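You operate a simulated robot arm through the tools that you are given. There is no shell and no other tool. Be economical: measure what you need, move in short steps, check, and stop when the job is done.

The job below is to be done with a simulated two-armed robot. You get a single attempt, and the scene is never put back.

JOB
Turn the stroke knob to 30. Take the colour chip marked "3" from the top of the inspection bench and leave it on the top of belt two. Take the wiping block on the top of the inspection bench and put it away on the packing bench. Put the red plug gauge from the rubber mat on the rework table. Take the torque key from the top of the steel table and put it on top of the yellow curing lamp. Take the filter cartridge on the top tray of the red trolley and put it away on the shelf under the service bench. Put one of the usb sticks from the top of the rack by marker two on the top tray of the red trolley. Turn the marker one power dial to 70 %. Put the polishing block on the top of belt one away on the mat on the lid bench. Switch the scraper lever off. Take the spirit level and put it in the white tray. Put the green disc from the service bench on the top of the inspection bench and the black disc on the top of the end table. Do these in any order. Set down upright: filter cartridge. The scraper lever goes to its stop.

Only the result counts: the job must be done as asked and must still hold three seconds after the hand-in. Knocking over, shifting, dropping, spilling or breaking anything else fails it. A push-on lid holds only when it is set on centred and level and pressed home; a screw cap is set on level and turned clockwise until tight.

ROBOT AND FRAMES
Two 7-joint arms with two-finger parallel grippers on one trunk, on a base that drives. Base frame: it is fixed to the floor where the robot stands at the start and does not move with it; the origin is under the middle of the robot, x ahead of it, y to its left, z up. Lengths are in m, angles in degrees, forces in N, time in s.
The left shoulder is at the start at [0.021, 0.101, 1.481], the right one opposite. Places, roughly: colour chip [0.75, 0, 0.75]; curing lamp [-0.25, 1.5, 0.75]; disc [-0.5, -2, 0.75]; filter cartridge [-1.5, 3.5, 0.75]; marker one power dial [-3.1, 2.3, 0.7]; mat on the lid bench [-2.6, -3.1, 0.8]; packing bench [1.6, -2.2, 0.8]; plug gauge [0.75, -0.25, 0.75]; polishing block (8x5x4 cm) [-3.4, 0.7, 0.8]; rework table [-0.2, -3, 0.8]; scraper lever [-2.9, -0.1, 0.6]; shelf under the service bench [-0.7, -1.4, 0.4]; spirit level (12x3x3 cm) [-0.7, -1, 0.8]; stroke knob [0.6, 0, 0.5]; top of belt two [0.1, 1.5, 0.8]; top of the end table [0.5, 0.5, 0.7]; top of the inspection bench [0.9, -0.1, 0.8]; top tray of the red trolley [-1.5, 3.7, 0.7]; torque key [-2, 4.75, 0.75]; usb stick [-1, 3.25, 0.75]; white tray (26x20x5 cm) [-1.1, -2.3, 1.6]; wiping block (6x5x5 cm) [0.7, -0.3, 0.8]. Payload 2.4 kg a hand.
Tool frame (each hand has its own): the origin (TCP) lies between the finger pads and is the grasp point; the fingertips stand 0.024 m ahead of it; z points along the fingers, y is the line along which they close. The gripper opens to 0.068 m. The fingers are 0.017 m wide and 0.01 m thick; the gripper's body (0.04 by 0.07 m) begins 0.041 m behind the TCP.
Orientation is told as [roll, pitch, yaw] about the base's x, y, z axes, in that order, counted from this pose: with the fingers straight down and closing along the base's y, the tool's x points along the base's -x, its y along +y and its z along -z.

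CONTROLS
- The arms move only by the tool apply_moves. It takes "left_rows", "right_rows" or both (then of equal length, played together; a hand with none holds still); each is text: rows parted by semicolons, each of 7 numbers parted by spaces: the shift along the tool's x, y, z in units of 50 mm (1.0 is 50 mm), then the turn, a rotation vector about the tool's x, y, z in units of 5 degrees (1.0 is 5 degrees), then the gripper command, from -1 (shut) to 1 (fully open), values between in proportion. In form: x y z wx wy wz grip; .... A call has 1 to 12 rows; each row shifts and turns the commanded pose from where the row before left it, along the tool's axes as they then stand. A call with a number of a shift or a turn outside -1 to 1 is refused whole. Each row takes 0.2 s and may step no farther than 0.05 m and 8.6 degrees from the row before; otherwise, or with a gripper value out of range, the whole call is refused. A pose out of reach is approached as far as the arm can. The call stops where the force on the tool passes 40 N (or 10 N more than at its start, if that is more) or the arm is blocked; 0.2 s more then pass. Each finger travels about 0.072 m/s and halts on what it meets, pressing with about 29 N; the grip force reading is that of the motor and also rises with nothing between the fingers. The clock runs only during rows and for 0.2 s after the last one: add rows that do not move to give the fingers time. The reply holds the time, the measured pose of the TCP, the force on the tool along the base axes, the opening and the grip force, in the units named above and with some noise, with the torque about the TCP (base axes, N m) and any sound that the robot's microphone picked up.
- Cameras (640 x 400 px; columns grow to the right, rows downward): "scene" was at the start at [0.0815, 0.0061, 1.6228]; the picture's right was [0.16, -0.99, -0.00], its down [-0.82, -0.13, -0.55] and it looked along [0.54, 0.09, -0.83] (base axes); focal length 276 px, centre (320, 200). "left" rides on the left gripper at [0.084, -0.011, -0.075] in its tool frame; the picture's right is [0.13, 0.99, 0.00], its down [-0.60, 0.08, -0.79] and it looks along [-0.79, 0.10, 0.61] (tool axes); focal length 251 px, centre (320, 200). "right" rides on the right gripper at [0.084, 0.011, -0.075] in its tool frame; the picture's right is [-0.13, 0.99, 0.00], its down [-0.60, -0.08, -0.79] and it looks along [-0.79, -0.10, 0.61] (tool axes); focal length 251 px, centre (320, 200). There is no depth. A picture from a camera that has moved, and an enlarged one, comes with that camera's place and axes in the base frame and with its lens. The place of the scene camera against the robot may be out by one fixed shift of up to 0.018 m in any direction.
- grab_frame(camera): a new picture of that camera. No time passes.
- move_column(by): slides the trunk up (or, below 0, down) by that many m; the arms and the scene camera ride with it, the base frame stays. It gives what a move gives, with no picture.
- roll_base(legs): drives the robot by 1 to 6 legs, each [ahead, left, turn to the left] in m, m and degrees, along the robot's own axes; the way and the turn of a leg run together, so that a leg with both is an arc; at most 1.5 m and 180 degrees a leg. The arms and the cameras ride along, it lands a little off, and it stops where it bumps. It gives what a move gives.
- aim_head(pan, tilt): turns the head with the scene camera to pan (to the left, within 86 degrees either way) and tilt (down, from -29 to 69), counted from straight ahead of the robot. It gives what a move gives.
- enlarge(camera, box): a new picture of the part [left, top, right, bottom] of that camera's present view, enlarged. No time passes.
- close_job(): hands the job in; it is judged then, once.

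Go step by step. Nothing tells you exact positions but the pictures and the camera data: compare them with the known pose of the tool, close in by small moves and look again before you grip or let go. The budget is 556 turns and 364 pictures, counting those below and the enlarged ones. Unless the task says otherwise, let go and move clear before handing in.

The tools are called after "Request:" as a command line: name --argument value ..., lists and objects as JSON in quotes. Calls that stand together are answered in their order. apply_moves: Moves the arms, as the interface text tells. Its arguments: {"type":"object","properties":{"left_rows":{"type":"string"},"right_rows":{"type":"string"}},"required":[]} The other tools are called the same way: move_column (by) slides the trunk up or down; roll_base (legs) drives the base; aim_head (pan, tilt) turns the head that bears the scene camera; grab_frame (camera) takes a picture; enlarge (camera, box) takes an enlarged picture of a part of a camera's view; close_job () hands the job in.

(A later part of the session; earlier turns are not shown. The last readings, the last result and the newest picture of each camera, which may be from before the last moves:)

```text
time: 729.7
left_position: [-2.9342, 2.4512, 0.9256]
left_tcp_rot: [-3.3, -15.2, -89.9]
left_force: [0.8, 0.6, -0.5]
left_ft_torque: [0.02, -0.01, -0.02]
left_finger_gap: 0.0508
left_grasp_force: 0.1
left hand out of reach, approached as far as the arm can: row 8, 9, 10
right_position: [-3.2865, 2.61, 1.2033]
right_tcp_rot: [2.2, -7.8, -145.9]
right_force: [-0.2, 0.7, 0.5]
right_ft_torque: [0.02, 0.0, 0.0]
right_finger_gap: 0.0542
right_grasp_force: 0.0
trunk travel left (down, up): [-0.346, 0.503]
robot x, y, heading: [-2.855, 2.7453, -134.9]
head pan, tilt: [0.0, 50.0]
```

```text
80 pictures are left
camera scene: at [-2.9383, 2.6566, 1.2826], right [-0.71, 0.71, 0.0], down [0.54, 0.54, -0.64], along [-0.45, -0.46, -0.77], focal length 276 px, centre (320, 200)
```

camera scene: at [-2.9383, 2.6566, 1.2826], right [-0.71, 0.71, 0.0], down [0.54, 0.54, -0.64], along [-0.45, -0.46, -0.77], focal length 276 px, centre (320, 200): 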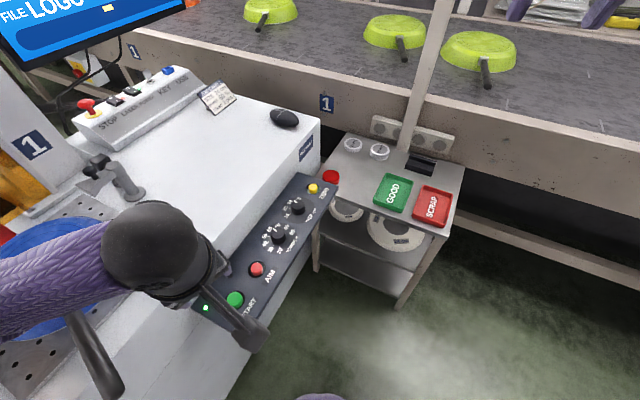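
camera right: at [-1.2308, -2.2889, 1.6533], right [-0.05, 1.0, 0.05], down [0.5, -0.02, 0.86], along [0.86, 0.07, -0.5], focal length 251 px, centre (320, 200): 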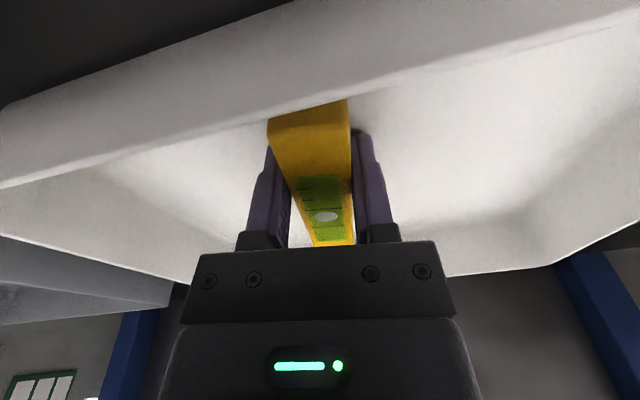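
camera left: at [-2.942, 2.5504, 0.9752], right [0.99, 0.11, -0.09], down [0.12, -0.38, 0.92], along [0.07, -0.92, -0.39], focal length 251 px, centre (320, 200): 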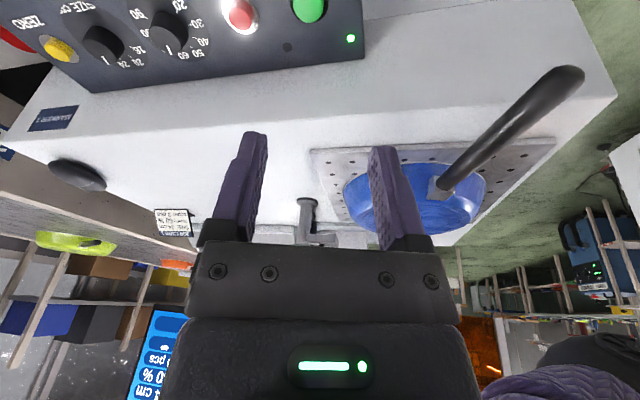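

Request:
roll_base --legs '[[0.08, 0, 0]]'

Request:
apply_moves --left_rows "-0.3 -0.72 0.08 0 0 0 0.5;-0.3 -0.72 0.08 0 0 0 0.5;-0.3 -0.72 0.08 0 0 0 0.5;-0.3 -0.72 0.08 0 0 0 0.5"

Request:
move_column --by -0.13

Request:
grab_frame --camera "left"

```text
time: 730.7
left_position: [-2.9922, 2.3915, 0.926]
left_tcp_rot: [-3.1, -15.1, -90.2]
left_force: [0.1, -0.2, 0.1]
left_ft_torque: [0.0, 0.0, -0.01]
left_finger_gap: 0.0511
left_grasp_force: 0.1
right_position: [-3.344, 2.5523, 1.2034]
right_tcp_rot: [2.1, -7.7, -145.9]
right_force: [0.1, 0.1, 0.8]
right_ft_torque: [0.0, 0.0, -0.01]
right_finger_gap: 0.0545
right_grasp_force: 0.1
trunk travel left (down, up): [-0.346, 0.503]
robot x, y, heading: [-2.9114, 2.686, -134.8]
head pan, tilt: [0.0, 50.0]
```

```text
time: 731.7
left_position: [-3.1351, 2.3312, 0.9299]
left_tcp_rot: [-3.2, -15.2, -90.2]
left_force: [0.2, -0.7, -0.4]
left_ft_torque: [-0.01, 0.01, 0.03]
left_finger_gap: 0.051
left_grasp_force: 0.0
right_position: [-3.3437, 2.553, 1.2031]
right_tcp_rot: [2.2, -7.8, -145.9]
right_force: [-0.4, 0.4, -0.2]
right_ft_torque: [0.0, 0.01, 0.0]
right_finger_gap: 0.0543
right_grasp_force: 0.1
trunk travel left (down, up): [-0.346, 0.503]
robot x, y, heading: [-2.9154, 2.6871, -135.0]
head pan, tilt: [0.0, 50.0]
```

```text
time: 733.3
left_position: [-3.1358, 2.3331, 0.8044]
left_tcp_rot: [-3.3, -15.1, -90.1]
left_force: [0.4, -0.2, 0.7]
left_ft_torque: [-0.03, 0.01, -0.02]
left_finger_gap: 0.051
left_grasp_force: 0.1
right_position: [-3.3426, 2.5528, 1.073]
right_tcp_rot: [2.3, -7.8, -145.9]
right_force: [0.2, -0.4, 0.3]
right_ft_torque: [-0.03, 0.03, 0.0]
right_finger_gap: 0.0546
right_grasp_force: 0.0
trunk travel left (down, up): [-0.216, 0.633]
robot x, y, heading: [-2.9169, 2.6849, -134.6]
head pan, tilt: [0.0, 50.0]
```

```text
79 pictures are left
camera left: at [-3.1434, 2.4339, 0.8538], right [0.99, 0.11, -0.09], down [0.12, -0.38, 0.92], along [0.07, -0.92, -0.39], focal length 251 px, centre (320, 200)
```

left: 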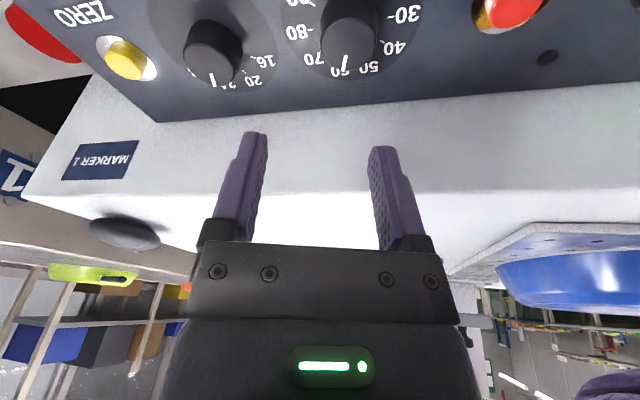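

Request:
apply_moves --left_rows "-0.23 0.2 0.06 0 0 0 0.5;0.26 0 0.95 0 0 0 0.5"

Request:
grab_frame --camera "left"

```text
time: 733.9
left_position: [-3.1273, 2.3191, 0.7537]
left_tcp_rot: [-3.3, -15.2, -90.2]
left_force: [0.5, 1.0, -0.2]
left_ft_torque: [-0.03, 0.0, -0.01]
left_finger_gap: 0.0509
left_grasp_force: 0.0
right_position: [-3.3431, 2.5525, 1.0742]
right_tcp_rot: [2.2, -7.7, -145.9]
right_force: [0.4, -1.2, 0.5]
right_ft_torque: [-0.01, 0.01, 0.03]
right_finger_gap: 0.0543
right_grasp_force: 0.0
trunk travel left (down, up): [-0.216, 0.633]
robot x, y, heading: [-2.9128, 2.6888, -134.9]
head pan, tilt: [0.0, 50.0]
```

```text
78 pictures are left
camera left: at [-3.135, 2.4197, 0.8031], right [0.99, 0.11, -0.09], down [0.12, -0.38, 0.92], along [0.07, -0.92, -0.39], focal length 251 px, centre (320, 200)
```

left: 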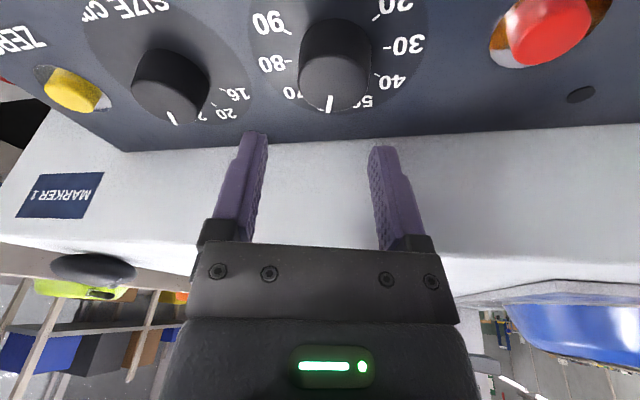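

Request:
apply_moves --left_rows "0.15 0.14 -0.04 0 0 0 0.5;0.21 0 0.78 0 0 0 0.5"

Request:
grab_frame --camera "left"

```text
time: 734.5
left_position: [-3.1254, 2.327, 0.7113]
left_tcp_rot: [-3.2, -15.0, -90.0]
left_force: [0.3, -0.2, 0.2]
left_ft_torque: [0.0, -0.02, 0.03]
left_finger_gap: 0.051
left_grasp_force: 0.1
right_position: [-3.3446, 2.5514, 1.074]
right_tcp_rot: [2.2, -7.7, -145.9]
right_force: [0.6, 0.9, 0.1]
right_ft_torque: [-0.01, 0.02, 0.0]
right_finger_gap: 0.0542
right_grasp_force: 0.1
trunk travel left (down, up): [-0.216, 0.633]
robot x, y, heading: [-2.9128, 2.6876, -135.1]
head pan, tilt: [0.0, 50.0]
```

```text
77 pictures are left
camera left: at [-3.1329, 2.4282, 0.7629], right [0.99, 0.11, -0.09], down [0.12, -0.38, 0.92], along [0.07, -0.92, -0.39], focal length 251 px, centre (320, 200)
```

left: 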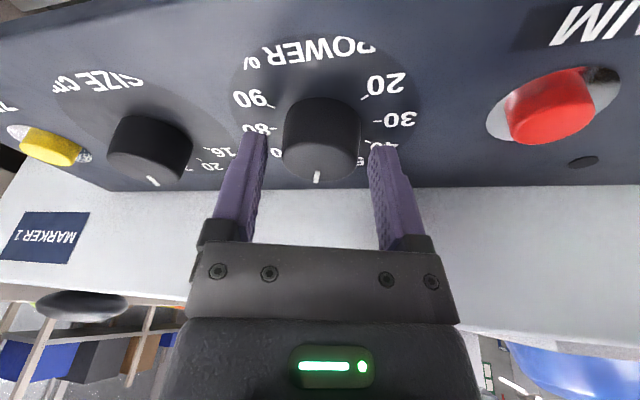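

Request:
apply_moves --left_rows "0.07 0 0.24 0 0 0 0.5;0 0 0 0 0 0 -1;0 0 0 0 0 0 -1;0 0 0 0 0 0 -1"

Request:
grab_frame --camera "left"

```text
time: 734.9
left_position: [-3.1235, 2.3268, 0.707]
left_tcp_rot: [-3.6, -15.5, -89.9]
left_force: [12.2, 5.1, 17.9]
left_ft_torque: [0.06, -1.2, 0.08]
left_finger_gap: 0.0396
left_grasp_force: 11.8
right_position: [-3.3391, 2.5531, 1.0745]
right_tcp_rot: [2.1, -7.9, -145.8]
right_force: [0.7, 0.5, -0.1]
right_ft_torque: [0.02, 0.03, -0.01]
right_finger_gap: 0.0543
right_grasp_force: 0.1
trunk travel left (down, up): [-0.216, 0.633]
robot x, y, heading: [-2.9118, 2.686, -134.8]
head pan, tilt: [0.0, 50.0]
stopped in row 2 (left hand): the force on the tool passed its limit at 45 N (the readings are from after the stop); the commanded pose is now the measured one
```

```text
76 pictures are left
camera left: at [-3.1314, 2.4284, 0.7558], right [0.99, 0.11, -0.1], down [0.13, -0.37, 0.92], along [0.07, -0.92, -0.38], focal length 251 px, centre (320, 200)
```

left: 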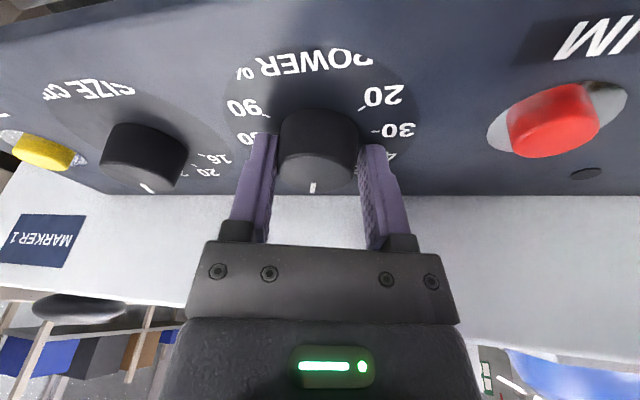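

Request:
apply_moves --left_rows "-0.02 0 -0.12 0 0 0 0.2;0 0 0 0 0 0 -1;0 0 0 0 0 0 -1;0 0 0 0 0 0 -1"

```text
time: 735.9
left_position: [-3.1267, 2.3277, 0.7086]
left_tcp_rot: [-3.4, -15.3, -90.1]
left_force: [10.5, 3.8, -20.0]
left_ft_torque: [-0.73, -0.75, -0.02]
left_finger_gap: 0.0371
left_grasp_force: 45.2
right_position: [-3.3437, 2.5534, 1.0719]
right_tcp_rot: [2.0, -7.7, -145.8]
right_force: [0.3, 1.2, 0.3]
right_ft_torque: [0.0, 0.0, 0.0]
right_finger_gap: 0.0544
right_grasp_force: 0.0
trunk travel left (down, up): [-0.216, 0.633]
robot x, y, heading: [-2.9166, 2.6889, -134.5]
head pan, tilt: [0.0, 50.0]
```

Request:
apply_moves --left_rows "0 0 0 0.26 0 0.97 -1;0 0 0 0.26 0 0.97 -1;0 0 0 0.26 0 0.97 -1;0 0 0 0.26 0 0.97 -1;0 0 0 0.26 0 0.97 -1;0 0 0 0.26 0 0.97 -1;0 0 0 0.26 0 0.97 -1"

Request:
aim_head --pan 30 --tilt 15

Request:
grab_frame --camera "scene"

```text
time: 737.5
left_position: [-3.1259, 2.3262, 0.7108]
left_tcp_rot: [-2.7, -17.4, -125.5]
left_force: [21.7, -2.4, -13.4]
left_ft_torque: [0.59, -1.1, -0.03]
left_finger_gap: 0.0366
left_grasp_force: 45.3
right_position: [-3.3426, 2.5505, 1.0734]
right_tcp_rot: [2.1, -7.6, -145.8]
right_force: [0.1, 0.2, 0.5]
right_ft_torque: [0.01, 0.01, 0.0]
right_finger_gap: 0.0543
right_grasp_force: 0.0
trunk travel left (down, up): [-0.216, 0.633]
robot x, y, heading: [-2.9139, 2.6901, -134.6]
head pan, tilt: [0.0, 50.0]
```

```text
time: 738.5
left_position: [-3.1244, 2.327, 0.7111]
left_tcp_rot: [-2.7, -17.4, -125.2]
left_force: [25.1, -7.0, -11.0]
left_ft_torque: [-0.46, -0.72, 0.02]
left_finger_gap: 0.0366
left_grasp_force: 44.9
right_position: [-3.3415, 2.5519, 1.074]
right_tcp_rot: [2.1, -7.8, -145.8]
right_force: [-0.3, 0.5, 0.1]
right_ft_torque: [0.04, -0.02, -0.03]
right_finger_gap: 0.0544
right_grasp_force: 0.1
trunk travel left (down, up): [-0.216, 0.633]
robot x, y, heading: [-2.9117, 2.6886, -134.3]
head pan, tilt: [30.0, 15.0]
```

```text
75 pictures are left
camera scene: at [-2.9826, 2.5426, 1.2044], right [-0.97, 0.26, 0.0], down [0.07, 0.25, -0.97], along [-0.25, -0.93, -0.26], focal length 276 px, centre (320, 200)
```

scene: 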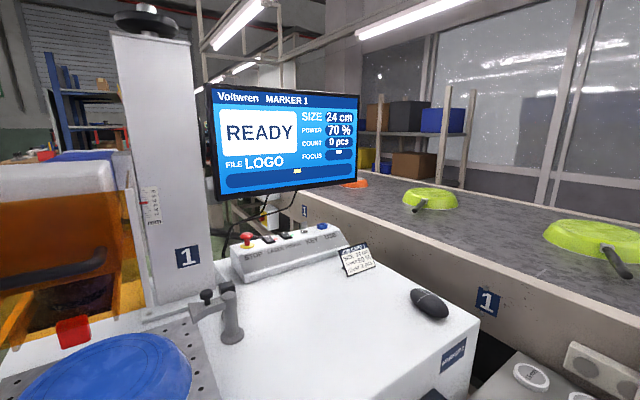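

Request:
apply_moves --left_rows "0 0 0 0 0 0 0.5;0 0 0 0 0 0 0.5;-0.15 0 -0.6 0 0 0 0.5;-0.26 0 -0.95 0 0 0 0.5;-0.26 0 -0.95 0 0 0 0.5;-0.26 0 -0.95 0 0 0 0.5"

Request:
enlarge --camera "scene" --box '[280, 100, 370, 165]'

```text
time: 740.0
left_position: [-3.1131, 2.3299, 0.8902]
left_tcp_rot: [-2.7, -17.4, -125.3]
left_force: [0.7, -0.7, -0.3]
left_ft_torque: [-0.04, -0.06, -0.01]
left_finger_gap: 0.0511
left_grasp_force: 0.0
right_position: [-3.3435, 2.5527, 1.0734]
right_tcp_rot: [2.1, -7.7, -145.9]
right_force: [0.3, 0.1, -0.4]
right_ft_torque: [0.05, 0.0, -0.02]
right_finger_gap: 0.0543
right_grasp_force: 0.0
trunk travel left (down, up): [-0.216, 0.633]
robot x, y, heading: [-2.9143, 2.685, -135.1]
head pan, tilt: [30.0, 15.0]
```

```text
6.15 times, centred on (325, 132) of scene
camera zoom: at [-2.9844, 2.544, 1.2046], right [-0.97, 0.26, 0.0], down [0.07, 0.25, -0.97], along [-0.25, -0.93, -0.26], focal length 1695 px, centre (289, 615)
```

zoom: 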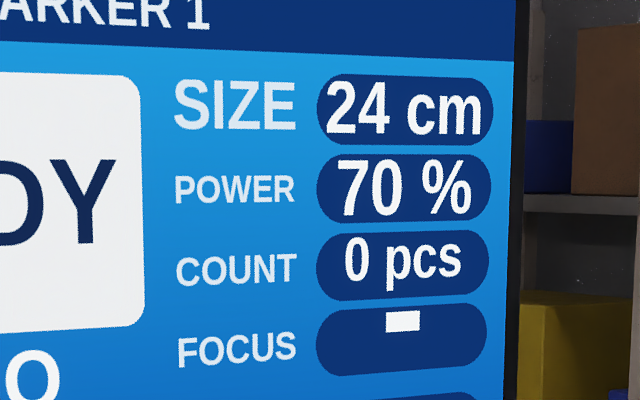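

Request:
move_column --by 0.2

Request:
roll_base --legs '[[-0.35, 0, 0], [0, 0, 45], [0, 0.62, 0], [1.5, 0, 0], [0.6, 0, 0], [0, 0, -69]]'

Request:
aim_head --pan 0 --tilt 30

Request:
grab_frame --camera "scene"

```text
time: 742.1
left_position: [-3.1172, 2.3284, 1.0889]
left_tcp_rot: [-2.7, -17.3, -125.4]
left_force: [-0.9, -0.2, -0.2]
left_ft_torque: [-0.03, -0.01, -0.01]
left_finger_gap: 0.0509
left_grasp_force: 0.1
right_position: [-3.3438, 2.5526, 1.2727]
right_tcp_rot: [2.2, -7.8, -145.9]
right_force: [-0.1, -0.4, 0.3]
right_ft_torque: [0.02, -0.03, -0.02]
right_finger_gap: 0.0546
right_grasp_force: 0.0
trunk travel left (down, up): [-0.416, 0.433]
robot x, y, heading: [-2.9109, 2.6869, -134.9]
head pan, tilt: [30.0, 15.0]
```

```text
time: 762.5
left_position: [-2.3701, 0.6225, 1.0894]
left_tcp_rot: [-2.7, -17.3, -150.1]
left_force: [0.3, 0.4, 0.1]
left_ft_torque: [0.01, -0.03, 0.0]
left_finger_gap: 0.0508
left_grasp_force: 0.1
right_position: [-2.4817, 0.9214, 1.2723]
right_tcp_rot: [2.2, -7.6, -170.8]
right_force: [0.4, -0.7, 0.5]
right_ft_torque: [0.0, -0.01, -0.03]
right_finger_gap: 0.0543
right_grasp_force: 0.1
trunk travel left (down, up): [-0.416, 0.433]
robot x, y, heading: [-2.035, 0.8624, -159.6]
head pan, tilt: [30.0, 15.0]
```

```text
time: 763.5
left_position: [-2.37, 0.6219, 1.0895]
left_tcp_rot: [-2.7, -17.4, -150.2]
left_force: [-0.2, 0.8, 0.0]
left_ft_torque: [0.0, -0.03, 0.01]
left_finger_gap: 0.0508
left_grasp_force: 0.0
right_position: [-2.4817, 0.9205, 1.2735]
right_tcp_rot: [2.2, -7.6, -170.7]
right_force: [0.4, 0.2, 0.3]
right_ft_torque: [-0.02, 0.02, 0.01]
right_finger_gap: 0.0544
right_grasp_force: 0.1
trunk travel left (down, up): [-0.416, 0.433]
robot x, y, heading: [-2.0338, 0.8625, -159.8]
head pan, tilt: [0.0, 30.0]
```

```text
73 pictures are left
camera scene: at [-2.1466, 0.816, 1.3827], right [-0.35, 0.94, 0.0], down [0.47, 0.17, -0.87], along [-0.81, -0.3, -0.5], focal length 276 px, centre (320, 200)
```

scene: 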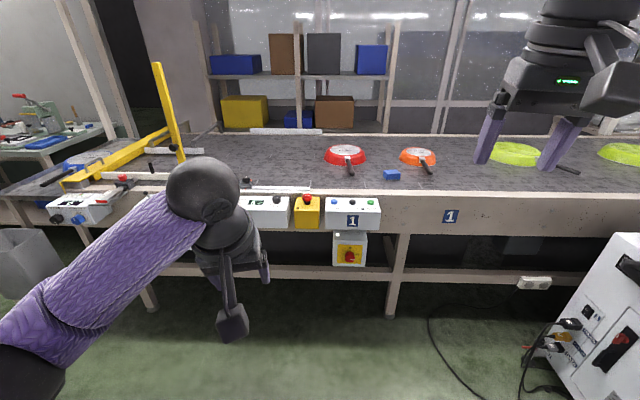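

Request:
roll_base --legs '[[0.85, -0.16, 0]]'

Request:
aim_head --pan 0 --tilt 50

Request:
grab_frame --camera "scene"

Request:
grab_frame --camera "right"

```text
time: 768.0
left_position: [-3.2218, 0.4791, 1.0898]
left_tcp_rot: [-2.7, -17.4, -150.0]
left_force: [-0.1, -0.5, -0.1]
left_ft_torque: [0.04, -0.02, 0.0]
left_finger_gap: 0.0509
left_grasp_force: 0.0
right_position: [-3.3332, 0.7772, 1.2741]
right_tcp_rot: [2.3, -7.7, -170.5]
right_force: [-0.6, -0.2, 0.4]
right_ft_torque: [-0.01, 0.03, 0.01]
right_finger_gap: 0.0544
right_grasp_force: 0.0
trunk travel left (down, up): [-0.416, 0.433]
robot x, y, heading: [-2.8864, 0.7195, -159.6]
head pan, tilt: [0.0, 30.0]
```

```text
time: 768.9
left_position: [-3.2208, 0.479, 1.0882]
left_tcp_rot: [-2.6, -17.3, -150.0]
left_force: [1.0, 0.4, 0.6]
left_ft_torque: [-0.02, 0.04, 0.04]
left_finger_gap: 0.0511
left_grasp_force: 0.1
right_position: [-3.3327, 0.778, 1.2738]
right_tcp_rot: [2.2, -7.7, -170.5]
right_force: [-0.2, 0.3, 0.0]
right_ft_torque: [0.01, 0.0, -0.01]
right_finger_gap: 0.0545
right_grasp_force: 0.1
trunk travel left (down, up): [-0.416, 0.433]
robot x, y, heading: [-2.8832, 0.7183, -159.6]
head pan, tilt: [0.0, 50.0]
```

```text
72 pictures are left
camera scene: at [-2.9852, 0.6777, 1.3532], right [-0.35, 0.94, 0.0], down [0.72, 0.27, -0.64], along [-0.6, -0.22, -0.77], focal length 276 px, centre (320, 200)
```

scene: 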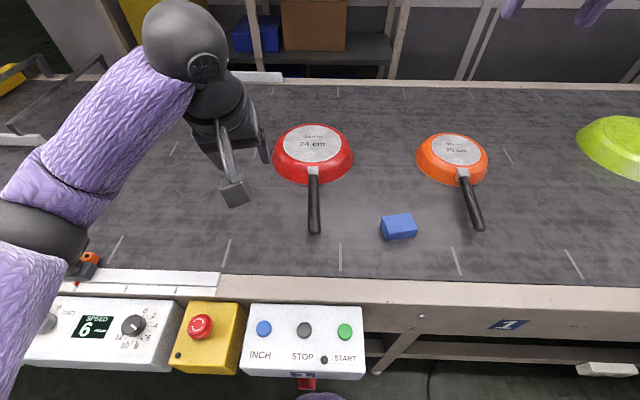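

```text
71 pictures are left
camera right: at [-3.2392, 0.7839, 1.3375], right [0.04, -1.0, 0.05], down [-0.5, 0.03, 0.86], along [-0.86, -0.06, -0.5], focal length 251 px, centre (320, 200)
```

right: 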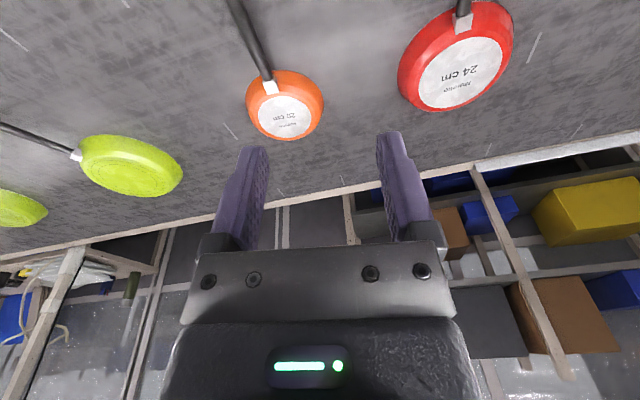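

Request:
enlarge --camera "scene" --box '[370, 200, 430, 250]'

Request:
apply_moves --right_rows "0 0 0 0 0 1 1;0 0 0 0 0 1 1;0 0 0 0 0 1 1;0 0 0 0 0 1 1;0 0 0 0 0 1 1;0 0 0 0 0 1 1;0 0 0 0 0 1 1;0 0 0 0 0 1 1;0 0 0 0 0 1 1;0 0 0 0 0 1 1;0 0 0 0 0 1 1;0 0 0 0 0 1 1"

```text
8.00 times, centred on (400, 225) of scene
camera zoom: at [-2.9852, 0.6777, 1.3532], right [-0.35, 0.94, 0.0], down [0.72, 0.27, -0.64], along [-0.6, -0.22, -0.77], focal length 2204 px, centre (-320, 0)
```

zoom: 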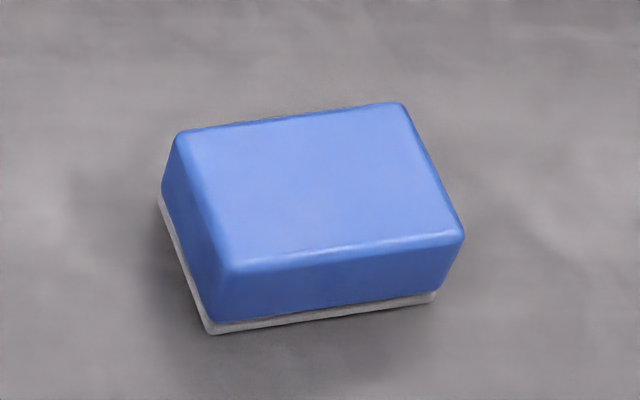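

```text
time: 771.5
left_position: [-3.2203, 0.4787, 1.0894]
left_tcp_rot: [-2.7, -17.3, -150.0]
left_force: [0.2, 0.0, -0.4]
left_ft_torque: [0.02, 0.0, -0.05]
left_finger_gap: 0.051
left_grasp_force: 0.2
right_position: [-3.3327, 0.7778, 1.2731]
right_tcp_rot: [7.8, -1.9, 129.4]
right_force: [-0.1, 0.9, -0.5]
right_ft_torque: [-0.02, 0.0, -0.02]
right_finger_gap: 0.0678
right_grasp_force: 0.1
trunk travel left (down, up): [-0.416, 0.433]
robot x, y, heading: [-2.8858, 0.718, -159.7]
head pan, tilt: [0.0, 50.0]
```

Request:
move_column --by -0.17

Request:
apply_moves --right_rows "-0.08 0.5 0 1 0 0.6 1;-0.08 0.5 0 0.5 0 0.6 1;0 0 0.9 0 0 0 1;0 0 0.9 0 0 0 1;0 0 0.9 0 0 0 1"

Request:
grab_frame --camera "right"

```text
time: 773.4
left_position: [-3.2189, 0.4791, 0.9182]
left_tcp_rot: [-2.8, -17.5, -150.1]
left_force: [0.2, 0.7, 0.1]
left_ft_torque: [-0.03, -0.03, -0.01]
left_finger_gap: 0.0509
left_grasp_force: 0.0
right_position: [-3.3331, 0.7753, 1.104]
right_tcp_rot: [7.8, -2.0, 129.6]
right_force: [0.0, -0.4, 0.3]
right_ft_torque: [-0.01, 0.01, 0.01]
right_finger_gap: 0.0679
right_grasp_force: 0.0
trunk travel left (down, up): [-0.246, 0.603]
robot x, y, heading: [-2.8872, 0.7202, -159.3]
head pan, tilt: [0.0, 50.0]
```

```text
time: 774.6
left_position: [-3.2204, 0.4784, 0.919]
left_tcp_rot: [-2.7, -17.3, -150.0]
left_force: [0.1, 0.3, -0.6]
left_ft_torque: [0.01, -0.02, 0.01]
left_finger_gap: 0.0509
left_grasp_force: 0.0
right_position: [-3.3552, 0.7725, 0.96]
right_tcp_rot: [0.3, -1.6, 123.4]
right_force: [-0.3, 0.1, 0.4]
right_ft_torque: [0.03, 0.01, 0.01]
right_finger_gap: 0.0681
right_grasp_force: 0.1
right hand out of reach, approached as far as the arm can: row 1, 2
trunk travel left (down, up): [-0.246, 0.603]
robot x, y, heading: [-2.8876, 0.7139, -159.6]
head pan, tilt: [0.0, 50.0]
```

```text
69 pictures are left
camera right: at [-3.3162, 0.6942, 1.0324], right [-0.9, -0.44, 0.01], down [-0.25, 0.53, 0.81], along [-0.36, 0.72, -0.59], focal length 251 px, centre (320, 200)
```

right: 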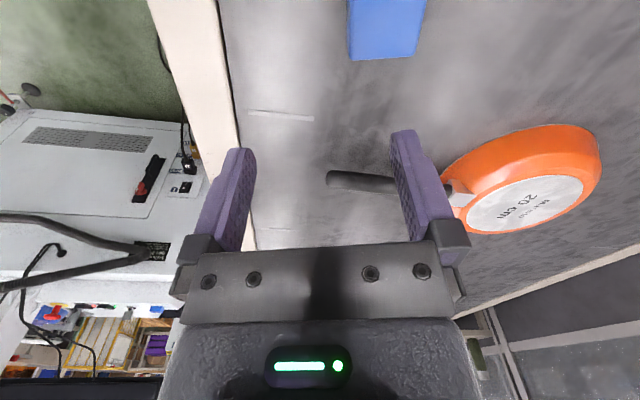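

Request:
apply_moves --right_rows "0.345 0.467 0 0 0 0 1;0.345 0.467 0 0 0 0 1;0 0 0.8 0 0 0 1"

Request:
grab_frame --camera "right"

```text
time: 775.4
left_position: [-3.2204, 0.4781, 0.9194]
left_tcp_rot: [-2.7, -17.4, -150.0]
left_force: [0.3, -1.0, 0.1]
left_ft_torque: [0.01, -0.02, 0.04]
left_finger_gap: 0.0509
left_grasp_force: 0.1
right_position: [-3.3757, 0.7169, 0.9183]
right_tcp_rot: [0.3, -1.7, 123.4]
right_force: [0.0, 0.5, -0.2]
right_ft_torque: [0.01, 0.01, -0.02]
right_finger_gap: 0.0681
right_grasp_force: 0.1
trunk travel left (down, up): [-0.246, 0.603]
robot x, y, heading: [-2.8884, 0.7179, -159.5]
head pan, tilt: [0.0, 50.0]
```

```text
68 pictures are left
camera right: at [-3.3366, 0.6381, 0.9915], right [-0.9, -0.44, 0.01], down [-0.25, 0.53, 0.81], along [-0.36, 0.72, -0.59], focal length 251 px, centre (320, 200)
```

right: 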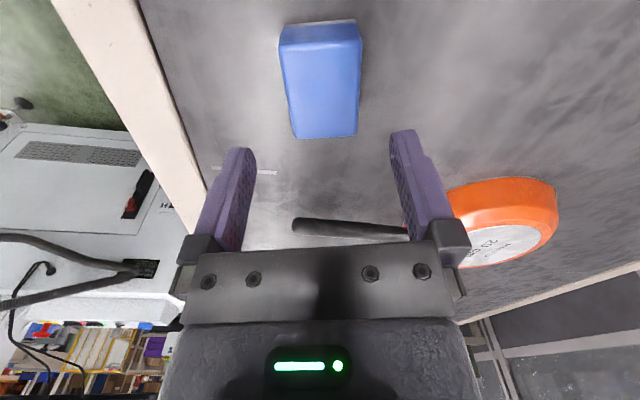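

Request:
apply_moves --right_rows "0.04 0 0.9 0 0 0 1;0.03 0 0.7 0 0 0 1;0 0 0 0 0 0 -1;0 0 0 0 0 0 -1;0 0 0 0 0 0 -1"

Request:
grab_frame --camera "right"

```text
time: 776.7
left_position: [-3.2205, 0.4783, 0.9202]
left_tcp_rot: [-2.7, -17.4, -150.0]
left_force: [-0.1, 0.2, -0.1]
left_ft_torque: [-0.01, -0.01, 0.0]
left_finger_gap: 0.0509
left_grasp_force: 0.2
right_position: [-3.3701, 0.7216, 0.8412]
right_tcp_rot: [1.0, -1.6, 123.4]
right_force: [0.6, -1.5, 10.9]
right_ft_torque: [-0.01, -0.23, -0.06]
right_finger_gap: 0.0498
right_grasp_force: 29.5
right hand out of reach, approached as far as the arm can: row 1, 2
trunk travel left (down, up): [-0.246, 0.603]
robot x, y, heading: [-2.8802, 0.72, -159.4]
head pan, tilt: [0.0, 50.0]
stopped in row 5 (right hand): the force on the tool passed its limit at 41 N (the readings are from after the stop); the commanded pose is now the measured one
```

```text
67 pictures are left
camera right: at [-3.3297, 0.6443, 0.9146], right [-0.9, -0.44, 0.02], down [-0.24, 0.54, 0.81], along [-0.37, 0.72, -0.59], focal length 251 px, centre (320, 200)
```

right: 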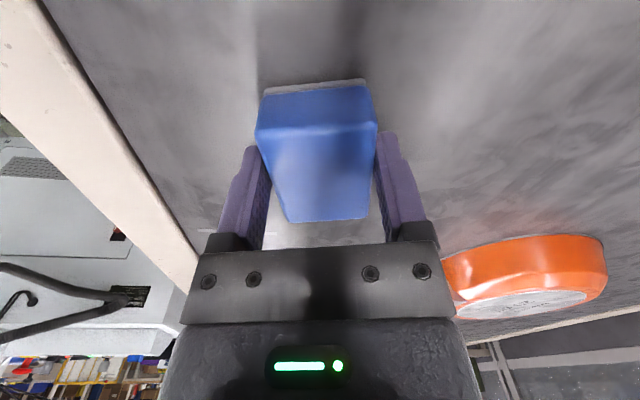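

Block gripped (50 mm). Lift and check.

Request:
apply_moves --right_rows "0 0 -0.5 0 0 0 -1;0 0 -0.9 0 0 0 -1;0 0 -0.9 0 0 0 -1;0 0 -0.9 0 0 0 -1"

Request:
roll_base --legs '[[-0.35, 0, 0], [0, 0.55, 0]]'

Request:
aim_head --pan 10 --tilt 35

Request:
grab_frame --camera "scene"

```text
time: 777.7
left_position: [-3.2217, 0.4787, 0.9196]
left_tcp_rot: [-2.7, -17.2, -150.1]
left_force: [-0.4, -0.2, 0.6]
left_ft_torque: [0.01, 0.01, -0.01]
left_finger_gap: 0.0512
left_grasp_force: 0.0
right_position: [-3.3643, 0.7212, 0.9999]
right_tcp_rot: [0.9, -1.5, 123.1]
right_force: [0.4, 1.0, -1.0]
right_ft_torque: [-0.03, -0.01, -0.04]
right_finger_gap: 0.0496
right_grasp_force: 29.5
trunk travel left (down, up): [-0.246, 0.603]
robot x, y, heading: [-2.8837, 0.7229, -159.6]
head pan, tilt: [0.0, 50.0]
```

```text
time: 782.9
left_position: [-2.6895, 0.0675, 0.9202]
left_tcp_rot: [-2.7, -17.4, -149.6]
left_force: [0.4, 0.9, -1.1]
left_ft_torque: [0.0, 0.01, -0.01]
left_finger_gap: 0.0508
left_grasp_force: 0.1
right_position: [-2.8351, 0.3109, 0.9992]
right_tcp_rot: [1.1, -1.5, 123.6]
right_force: [0.4, 0.6, -2.0]
right_ft_torque: [0.01, -0.05, 0.02]
right_finger_gap: 0.0497
right_grasp_force: 28.8
trunk travel left (down, up): [-0.246, 0.603]
robot x, y, heading: [-2.3578, 0.3085, -158.9]
head pan, tilt: [0.0, 50.0]
```

```text
time: 783.6
left_position: [-2.69, 0.0685, 0.9187]
left_tcp_rot: [-2.7, -17.3, -149.6]
left_force: [0.1, 0.5, -0.2]
left_ft_torque: [0.02, -0.01, 0.01]
left_finger_gap: 0.0512
left_grasp_force: 0.0
right_position: [-2.8355, 0.31, 0.9999]
right_tcp_rot: [1.0, -1.4, 123.6]
right_force: [0.6, -0.9, -1.1]
right_ft_torque: [0.0, 0.02, -0.01]
right_finger_gap: 0.0495
right_grasp_force: 28.8
trunk travel left (down, up): [-0.246, 0.603]
robot x, y, heading: [-2.3537, 0.3125, -159.0]
head pan, tilt: [10.0, 35.0]
```

```text
66 pictures are left
camera scene: at [-2.4885, 0.24, 1.203], right [-0.51, 0.86, 0.0], down [0.49, 0.3, -0.82], along [-0.7, -0.42, -0.57], focal length 276 px, centre (320, 200)
```

scene: 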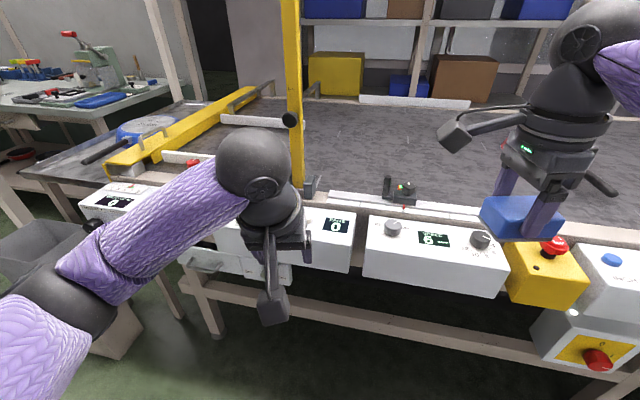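

Request:
grab_frame --camera "left"

```text
65 pictures are left
camera left: at [-2.6052, 0.1259, 0.965], right [0.6, -0.8, -0.08], down [-0.24, -0.27, 0.93], along [-0.77, -0.54, -0.35], focal length 251 px, centre (320, 200)
```

left: 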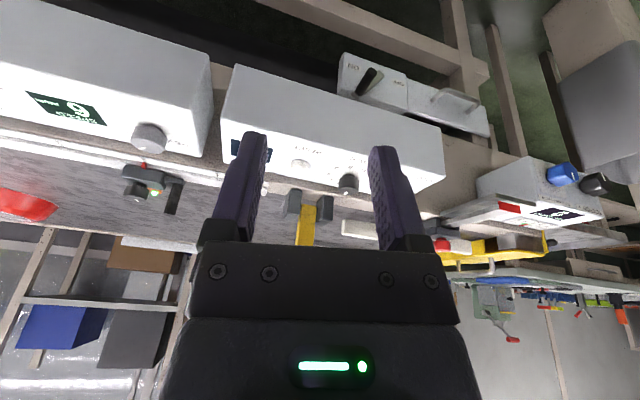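

Request:
enlarge --camera "left" --box '[320, 40, 500, 140]'

```text
3.56 times, centred on (410, 90) of left
camera zoom: at [-2.6052, 0.1259, 0.965], right [0.6, -0.8, -0.08], down [-0.24, -0.27, 0.93], along [-0.77, -0.54, -0.35], focal length 894 px, centre (0, 591)
```

zoom: 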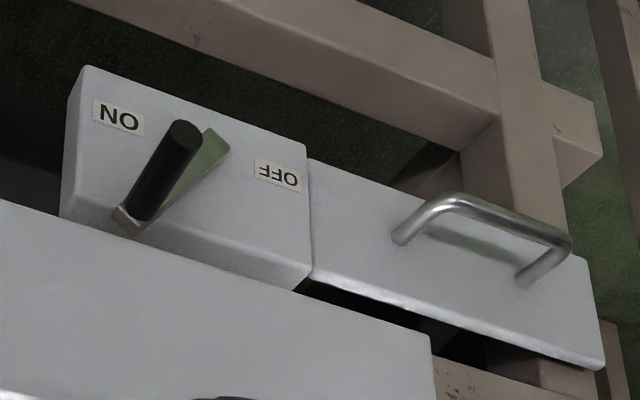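

Request:
roll_base --legs '[[-0.2, 0.3, 0]]'

Request:
aim_head --pan -8 --tilt 38

Request:
grab_frame --camera "scene"

```text
time: 786.0
left_position: [-2.3928, -0.1454, 0.9188]
left_tcp_rot: [-2.7, -17.4, -149.3]
left_force: [-0.3, -0.8, 0.2]
left_ft_torque: [0.0, 0.03, 0.0]
left_finger_gap: 0.0511
left_grasp_force: 0.0
right_position: [-2.5388, 0.0957, 1.0004]
right_tcp_rot: [1.0, -1.5, 123.9]
right_force: [0.0, 0.5, -0.6]
right_ft_torque: [-0.01, 0.01, 0.0]
right_finger_gap: 0.0496
right_grasp_force: 29.3
trunk travel left (down, up): [-0.246, 0.603]
robot x, y, heading: [-2.0561, 0.0995, -159.1]
head pan, tilt: [10.0, 35.0]
```

```text
time: 786.8
left_position: [-2.3913, -0.1459, 0.9182]
left_tcp_rot: [-2.8, -17.3, -149.3]
left_force: [1.1, 0.2, 0.7]
left_ft_torque: [-0.01, -0.03, 0.0]
left_finger_gap: 0.0511
left_grasp_force: 0.1
right_position: [-2.5387, 0.0965, 1.0013]
right_tcp_rot: [1.0, -1.4, 123.9]
right_force: [-0.5, 0.8, -0.6]
right_ft_torque: [-0.02, 0.01, -0.03]
right_finger_gap: 0.0493
right_grasp_force: 28.7
trunk travel left (down, up): [-0.246, 0.603]
robot x, y, heading: [-2.0622, 0.0994, -158.7]
head pan, tilt: [-8.0, 38.0]
```

```text
63 pictures are left
camera scene: at [-2.1998, 0.0532, 1.1985], right [-0.23, 0.97, 0.0], down [0.6, 0.14, -0.79], along [-0.77, -0.18, -0.62], focal length 276 px, centre (320, 200)
```

scene: 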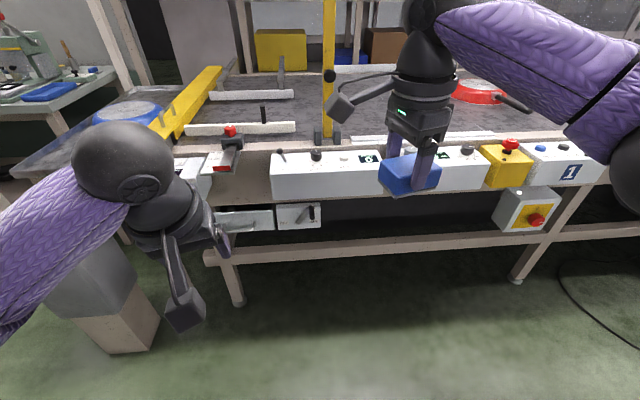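

Request:
enlarge --camera "scene" --box '[215, 190, 335, 245]'

```text
5.33 times, centred on (275, 218) of scene
camera zoom: at [-2.1998, 0.0532, 1.1985], right [-0.23, 0.97, 0.0], down [0.6, 0.14, -0.79], along [-0.77, -0.18, -0.62], focal length 1469 px, centre (560, 107)
```

zoom: 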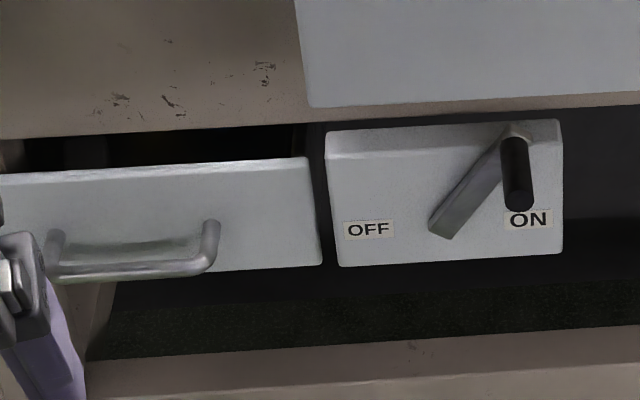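

Request:
apply_moves --right_rows "0 0 -0.9 0 0 0 -1;0 0 -0.9 0 0 0 -1;0 0 -0.9 0 0 0 -1;0 0 -0.9 0 0 0 -1;0 0 -0.6 0 0 0 -1;0 0 0 0 0 0 -1;0 0 0 0 0 0 -1;0 0 0 0 0 0 -1;0 0 0 0 0 0 -1;0 0 0 0 0 0 -1;0 0 0 0 0 0 -1" --left_rows "0 0 0 0.28 0 0.9 -0.1;0 0 0 0.28 0 0.9 -0.1;0 0 0 0 -1 0 -0.1;0 0 0 0 -1 0 -0.1;0 0 0 0 -1 0 -0.1;0 0 0 0 -1 0 -0.1;0 0 0 0 -1 0 -0.1;0 0 0 0 -1 0 -0.1;0 0 0 0 -1 0 -0.1;0 0 0 0 -1 0 -0.1;0 0 0 0 -1 0 -0.1"

Request:
move_column --by -0.17

Request:
grab_frame --camera "left"

```text
time: 789.2
left_position: [-2.3922, -0.146, 0.9201]
left_tcp_rot: [-5.6, -62.8, -154.6]
left_force: [-0.5, -0.2, -1.1]
left_ft_torque: [0.0, -0.01, -0.01]
left_finger_gap: 0.0305
left_grasp_force: 0.0
right_position: [-2.477, 0.1568, 1.1463]
right_tcp_rot: [1.1, -1.6, 124.0]
right_force: [0.1, 0.5, -0.8]
right_ft_torque: [-0.01, -0.05, -0.02]
right_finger_gap: 0.0493
right_grasp_force: 28.9
right hand out of reach, approached as far as the arm can: row 1, 2, 3, 4, 5
trunk travel left (down, up): [-0.246, 0.603]
robot x, y, heading: [-2.0565, 0.0983, -158.9]
head pan, tilt: [-8.0, 38.0]
```

```text
time: 791.1
left_position: [-2.4016, -0.1504, 0.7092]
left_tcp_rot: [-4.6, -55.9, -155.3]
left_force: [0.9, 0.0, 0.4]
left_ft_torque: [-0.01, 0.01, -0.02]
left_finger_gap: 0.0306
left_grasp_force: 0.1
right_position: [-2.4738, 0.1542, 0.9736]
right_tcp_rot: [1.1, -1.5, 124.0]
right_force: [-0.1, 0.5, -1.7]
right_ft_torque: [0.01, 0.0, 0.01]
right_finger_gap: 0.0491
right_grasp_force: 29.3
trunk travel left (down, up): [-0.076, 0.773]
robot x, y, heading: [-2.0611, 0.0987, -158.6]
head pan, tilt: [-8.0, 38.0]
```

```text
61 pictures are left
camera left: at [-2.3054, -0.1003, 0.6803], right [0.42, -0.9, -0.15], down [0.34, 0.0, 0.94], along [-0.84, -0.44, 0.31], focal length 251 px, centre (320, 200)
```

left: 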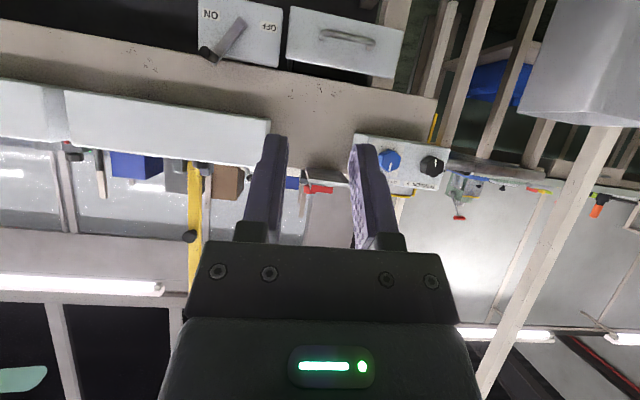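

Request:
apply_moves --left_rows "0.8 0 0.54 0 0 0 -0.1;0.8 0 0.54 0 0 0 -0.1;0.1 0 0.07 0 -1 0 -0.1"

Request:
roll_base --legs '[[0.22, -0.185, 0]]'

Request:
grab_frame --camera "left"

```text
time: 791.9
left_position: [-2.4047, -0.1463, 0.6069]
left_tcp_rot: [-5.1, -60.9, -154.6]
left_force: [0.2, 0.3, 0.5]
left_ft_torque: [-0.03, 0.05, -0.01]
left_finger_gap: 0.0308
left_grasp_force: 0.0
right_position: [-2.4733, 0.1547, 0.9742]
right_tcp_rot: [1.0, -1.4, 123.9]
right_force: [-0.2, 0.3, -0.8]
right_ft_torque: [-0.03, 0.02, 0.0]
right_finger_gap: 0.0492
right_grasp_force: 28.7
trunk travel left (down, up): [-0.076, 0.773]
robot x, y, heading: [-2.058, 0.1042, -158.6]
head pan, tilt: [-8.0, 38.0]
```

```text
time: 793.9
left_position: [-2.6825, -0.0438, 0.6078]
left_tcp_rot: [-5.3, -60.9, -154.9]
left_force: [0.2, 0.0, 0.8]
left_ft_torque: [0.04, 0.02, -0.02]
left_finger_gap: 0.0306
left_grasp_force: 0.1
right_position: [-2.7499, 0.2591, 0.9733]
right_tcp_rot: [1.1, -1.5, 123.5]
right_force: [0.1, 0.5, -1.0]
right_ft_torque: [0.01, -0.02, -0.02]
right_finger_gap: 0.0492
right_grasp_force: 28.8
trunk travel left (down, up): [-0.076, 0.773]
robot x, y, heading: [-2.3337, 0.2011, -158.9]
head pan, tilt: [-8.0, 38.0]
```

```text
60 pictures are left
camera left: at [-2.5878, 0.0042, 0.57], right [0.4, -0.9, -0.16], down [0.42, 0.03, 0.91], along [-0.81, -0.43, 0.39], focal length 251 px, centre (320, 200)
```

left: 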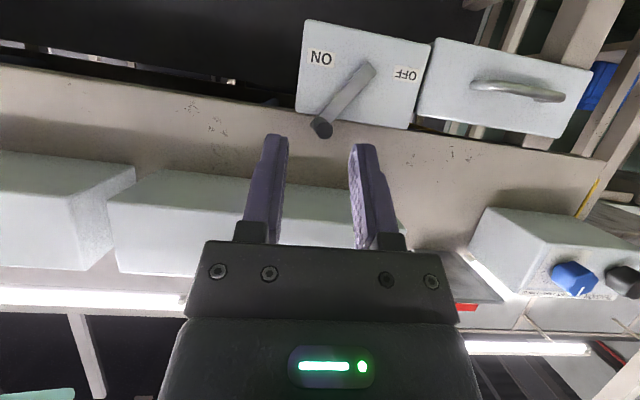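

Request:
roll_base --legs '[[0.175, 0.012, 0]]'

Request:
grab_frame --camera "left"

```text
time: 795.4
left_position: [-2.8412, -0.1168, 0.607]
left_tcp_rot: [-5.3, -60.8, -155.0]
left_force: [-0.6, -0.2, 0.2]
left_ft_torque: [0.0, -0.02, -0.01]
left_finger_gap: 0.0305
left_grasp_force: 0.0
right_position: [-2.9092, 0.1856, 0.9753]
right_tcp_rot: [1.1, -1.5, 123.4]
right_force: [0.4, 0.0, -0.4]
right_ft_torque: [0.03, 0.0, 0.0]
right_finger_gap: 0.0493
right_grasp_force: 28.9
trunk travel left (down, up): [-0.076, 0.773]
robot x, y, heading: [-2.496, 0.1291, -159.3]
head pan, tilt: [-8.0, 38.0]
```

```text
59 pictures are left
camera left: at [-2.7467, -0.0686, 0.57], right [0.4, -0.9, -0.16], down [0.42, 0.03, 0.91], along [-0.82, -0.43, 0.39], focal length 251 px, centre (320, 200)
```

left: 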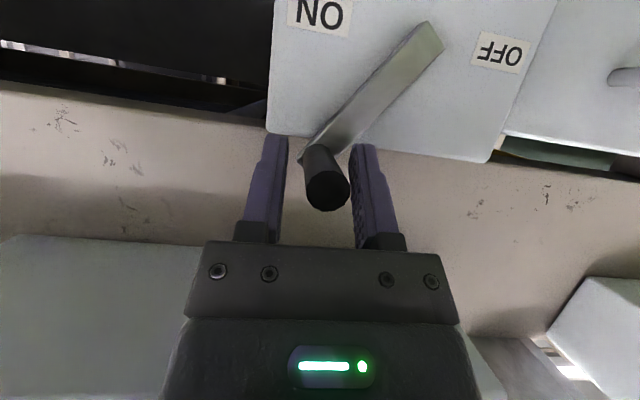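

Request:
apply_moves --left_rows "-0.19 0.3 -0.106 0 0 0 -0.25;-0.126 0.37 -0.07 0 0 0 -0.25;-0.04 0.37 -0.022 0 0 0 -0.25;0.04 0.37 0.022 0 0 0 -0.25;0.126 0.37 0.07 0 0 0 -0.25;0.19 0.3 0.106 0 0 0 -0.25"

Request:
grab_frame --camera "left"

```text
time: 796.8
left_position: [-2.8073, -0.2115, 0.6038]
left_tcp_rot: [-5.6, -61.2, -155.2]
left_force: [-5.6, 21.0, 8.5]
left_ft_torque: [0.09, 0.13, -0.38]
left_finger_gap: 0.0435
left_grasp_force: 11.5
right_position: [-2.9073, 0.1882, 0.9743]
right_tcp_rot: [1.1, -1.4, 123.3]
right_force: [1.2, 0.0, -1.0]
right_ft_torque: [0.01, 0.0, -0.01]
right_finger_gap: 0.0492
right_grasp_force: 29.2
trunk travel left (down, up): [-0.076, 0.773]
robot x, y, heading: [-2.4943, 0.1274, -159.4]
head pan, tilt: [-8.0, 38.0]
```

```text
58 pictures are left
camera left: at [-2.7127, -0.1638, 0.5655], right [0.39, -0.9, -0.16], down [0.42, 0.02, 0.91], along [-0.82, -0.43, 0.39], focal length 251 px, centre (320, 200)
```

left: 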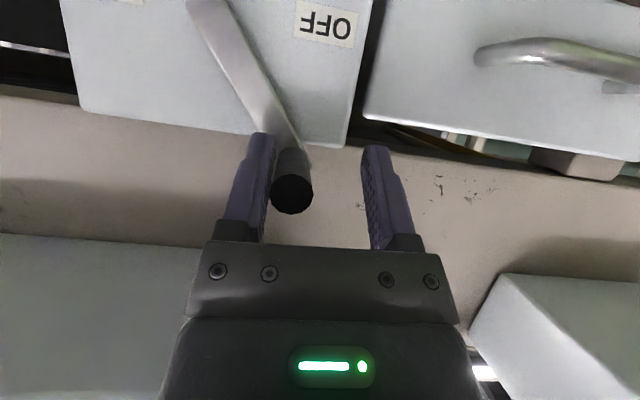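

Request:
apply_moves --left_rows "0.12 0.2 0.07 0 0 0 -0.6;0.1 0.2 0.06 0 0 0 -0.8;0.1 0.2 0.06 0 0 0 -1"

Request:
grab_frame --camera "left"

```text
time: 797.2
left_position: [-2.8086, -0.2118, 0.6006]
left_tcp_rot: [-6.6, -61.4, -155.0]
left_force: [-1.8, 35.8, 6.2]
left_ft_torque: [-0.11, 0.19, -0.5]
left_finger_gap: 0.042
left_grasp_force: 18.0
right_position: [-2.9083, 0.1923, 0.9736]
right_tcp_rot: [1.1, -1.3, 123.1]
right_force: [-0.2, 0.5, -0.9]
right_ft_torque: [0.03, -0.03, -0.04]
right_finger_gap: 0.0494
right_grasp_force: 28.7
trunk travel left (down, up): [-0.076, 0.773]
robot x, y, heading: [-2.4943, 0.1293, -159.5]
head pan, tilt: [-8.0, 38.0]
stopped in row 1 (left hand): the force on the tool passed its limit at 46 N (the readings are from after the stop); the commanded pose is now the measured one
```

```text
57 pictures are left
camera left: at [-2.7129, -0.1647, 0.5621], right [0.38, -0.91, -0.17], down [0.43, 0.01, 0.9], along [-0.82, -0.42, 0.4], focal length 251 px, centre (320, 200)
```

left: 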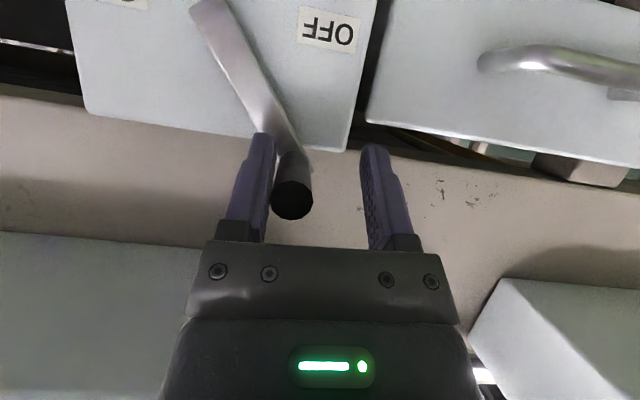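

Request:
apply_moves --left_rows "0 -0.1 0 0 0 0 0.6;0 0 0 0 0 0 0.6"

Request:
roll_base --legs '[[-0.3, 0, 0]]'

Request:
grab_frame --camera "left"

```text
time: 797.8
left_position: [-2.808, -0.2134, 0.5999]
left_tcp_rot: [-6.1, -61.1, -154.9]
left_force: [-0.6, -0.4, 0.8]
left_ft_torque: [0.01, -0.05, -0.01]
left_finger_gap: 0.0542
left_grasp_force: 0.0
right_position: [-2.9079, 0.1857, 0.9745]
right_tcp_rot: [1.0, -1.3, 123.4]
right_force: [0.3, -0.1, 0.5]
right_ft_torque: [-0.01, -0.01, -0.01]
right_finger_gap: 0.0491
right_grasp_force: 29.2
trunk travel left (down, up): [-0.076, 0.773]
robot x, y, heading: [-2.4989, 0.1265, -159.2]
head pan, tilt: [-8.0, 38.0]
```

```text
time: 799.8
left_position: [-2.5287, -0.1076, 0.5992]
left_tcp_rot: [-6.2, -61.2, -154.9]
left_force: [0.1, -0.9, 0.2]
left_ft_torque: [0.02, 0.0, 0.01]
left_finger_gap: 0.0543
left_grasp_force: 0.1
right_position: [-2.6275, 0.2927, 0.9745]
right_tcp_rot: [1.1, -1.5, 123.2]
right_force: [-0.8, 0.1, -1.0]
right_ft_torque: [0.02, -0.01, -0.01]
right_finger_gap: 0.0494
right_grasp_force: 29.3
trunk travel left (down, up): [-0.076, 0.773]
robot x, y, heading: [-2.2127, 0.2343, -159.6]
head pan, tilt: [-8.0, 38.0]
```

```text
56 pictures are left
camera left: at [-2.4336, -0.0595, 0.5614], right [0.39, -0.91, -0.16], down [0.43, 0.02, 0.9], along [-0.82, -0.42, 0.39], focal length 251 px, centre (320, 200)
```

left: 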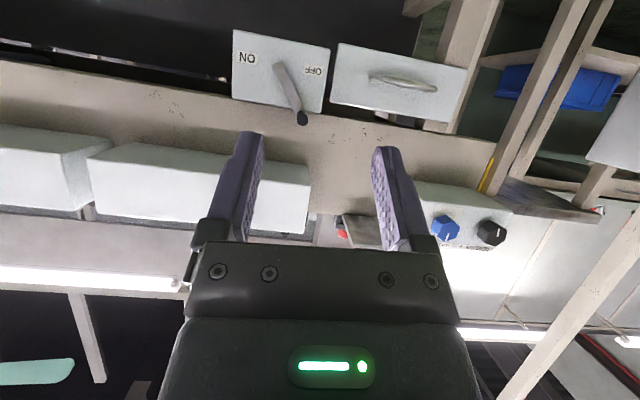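

Request:
aim_head --pan 0 --tilt 38

Request:
enlarge --camera "scene" --box '[150, 180, 330, 290]'

```text
time: 800.5
left_position: [-2.5297, -0.1068, 0.6]
left_tcp_rot: [-6.2, -61.2, -154.9]
left_force: [-0.1, -1.1, 0.1]
left_ft_torque: [-0.01, 0.01, 0.02]
left_finger_gap: 0.0544
left_grasp_force: 0.0
right_position: [-2.6271, 0.2928, 0.9747]
right_tcp_rot: [1.0, -1.6, 123.2]
right_force: [0.2, 0.4, -1.4]
right_ft_torque: [-0.02, -0.03, 0.03]
right_finger_gap: 0.0494
right_grasp_force: 28.5
trunk travel left (down, up): [-0.076, 0.773]
robot x, y, heading: [-2.2176, 0.2349, -159.7]
head pan, tilt: [0.0, 38.0]
```

```text
3.56 times, centred on (240, 235) of scene
camera zoom: at [-2.3989, 0.1584, 1.0239], right [-0.35, 0.94, 0.0], down [0.58, 0.22, -0.79], along [-0.74, -0.28, -0.62], focal length 980 px, centre (604, 76)
```

zoom: 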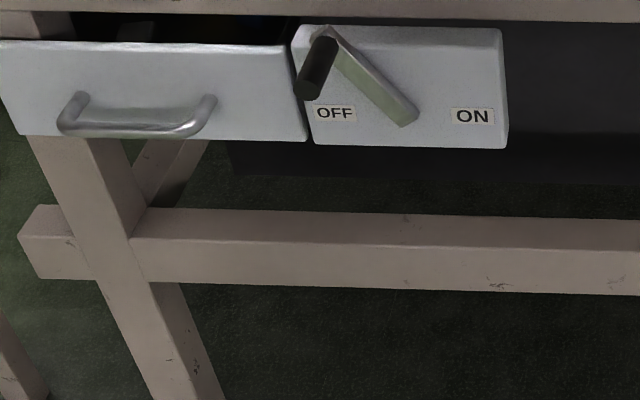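

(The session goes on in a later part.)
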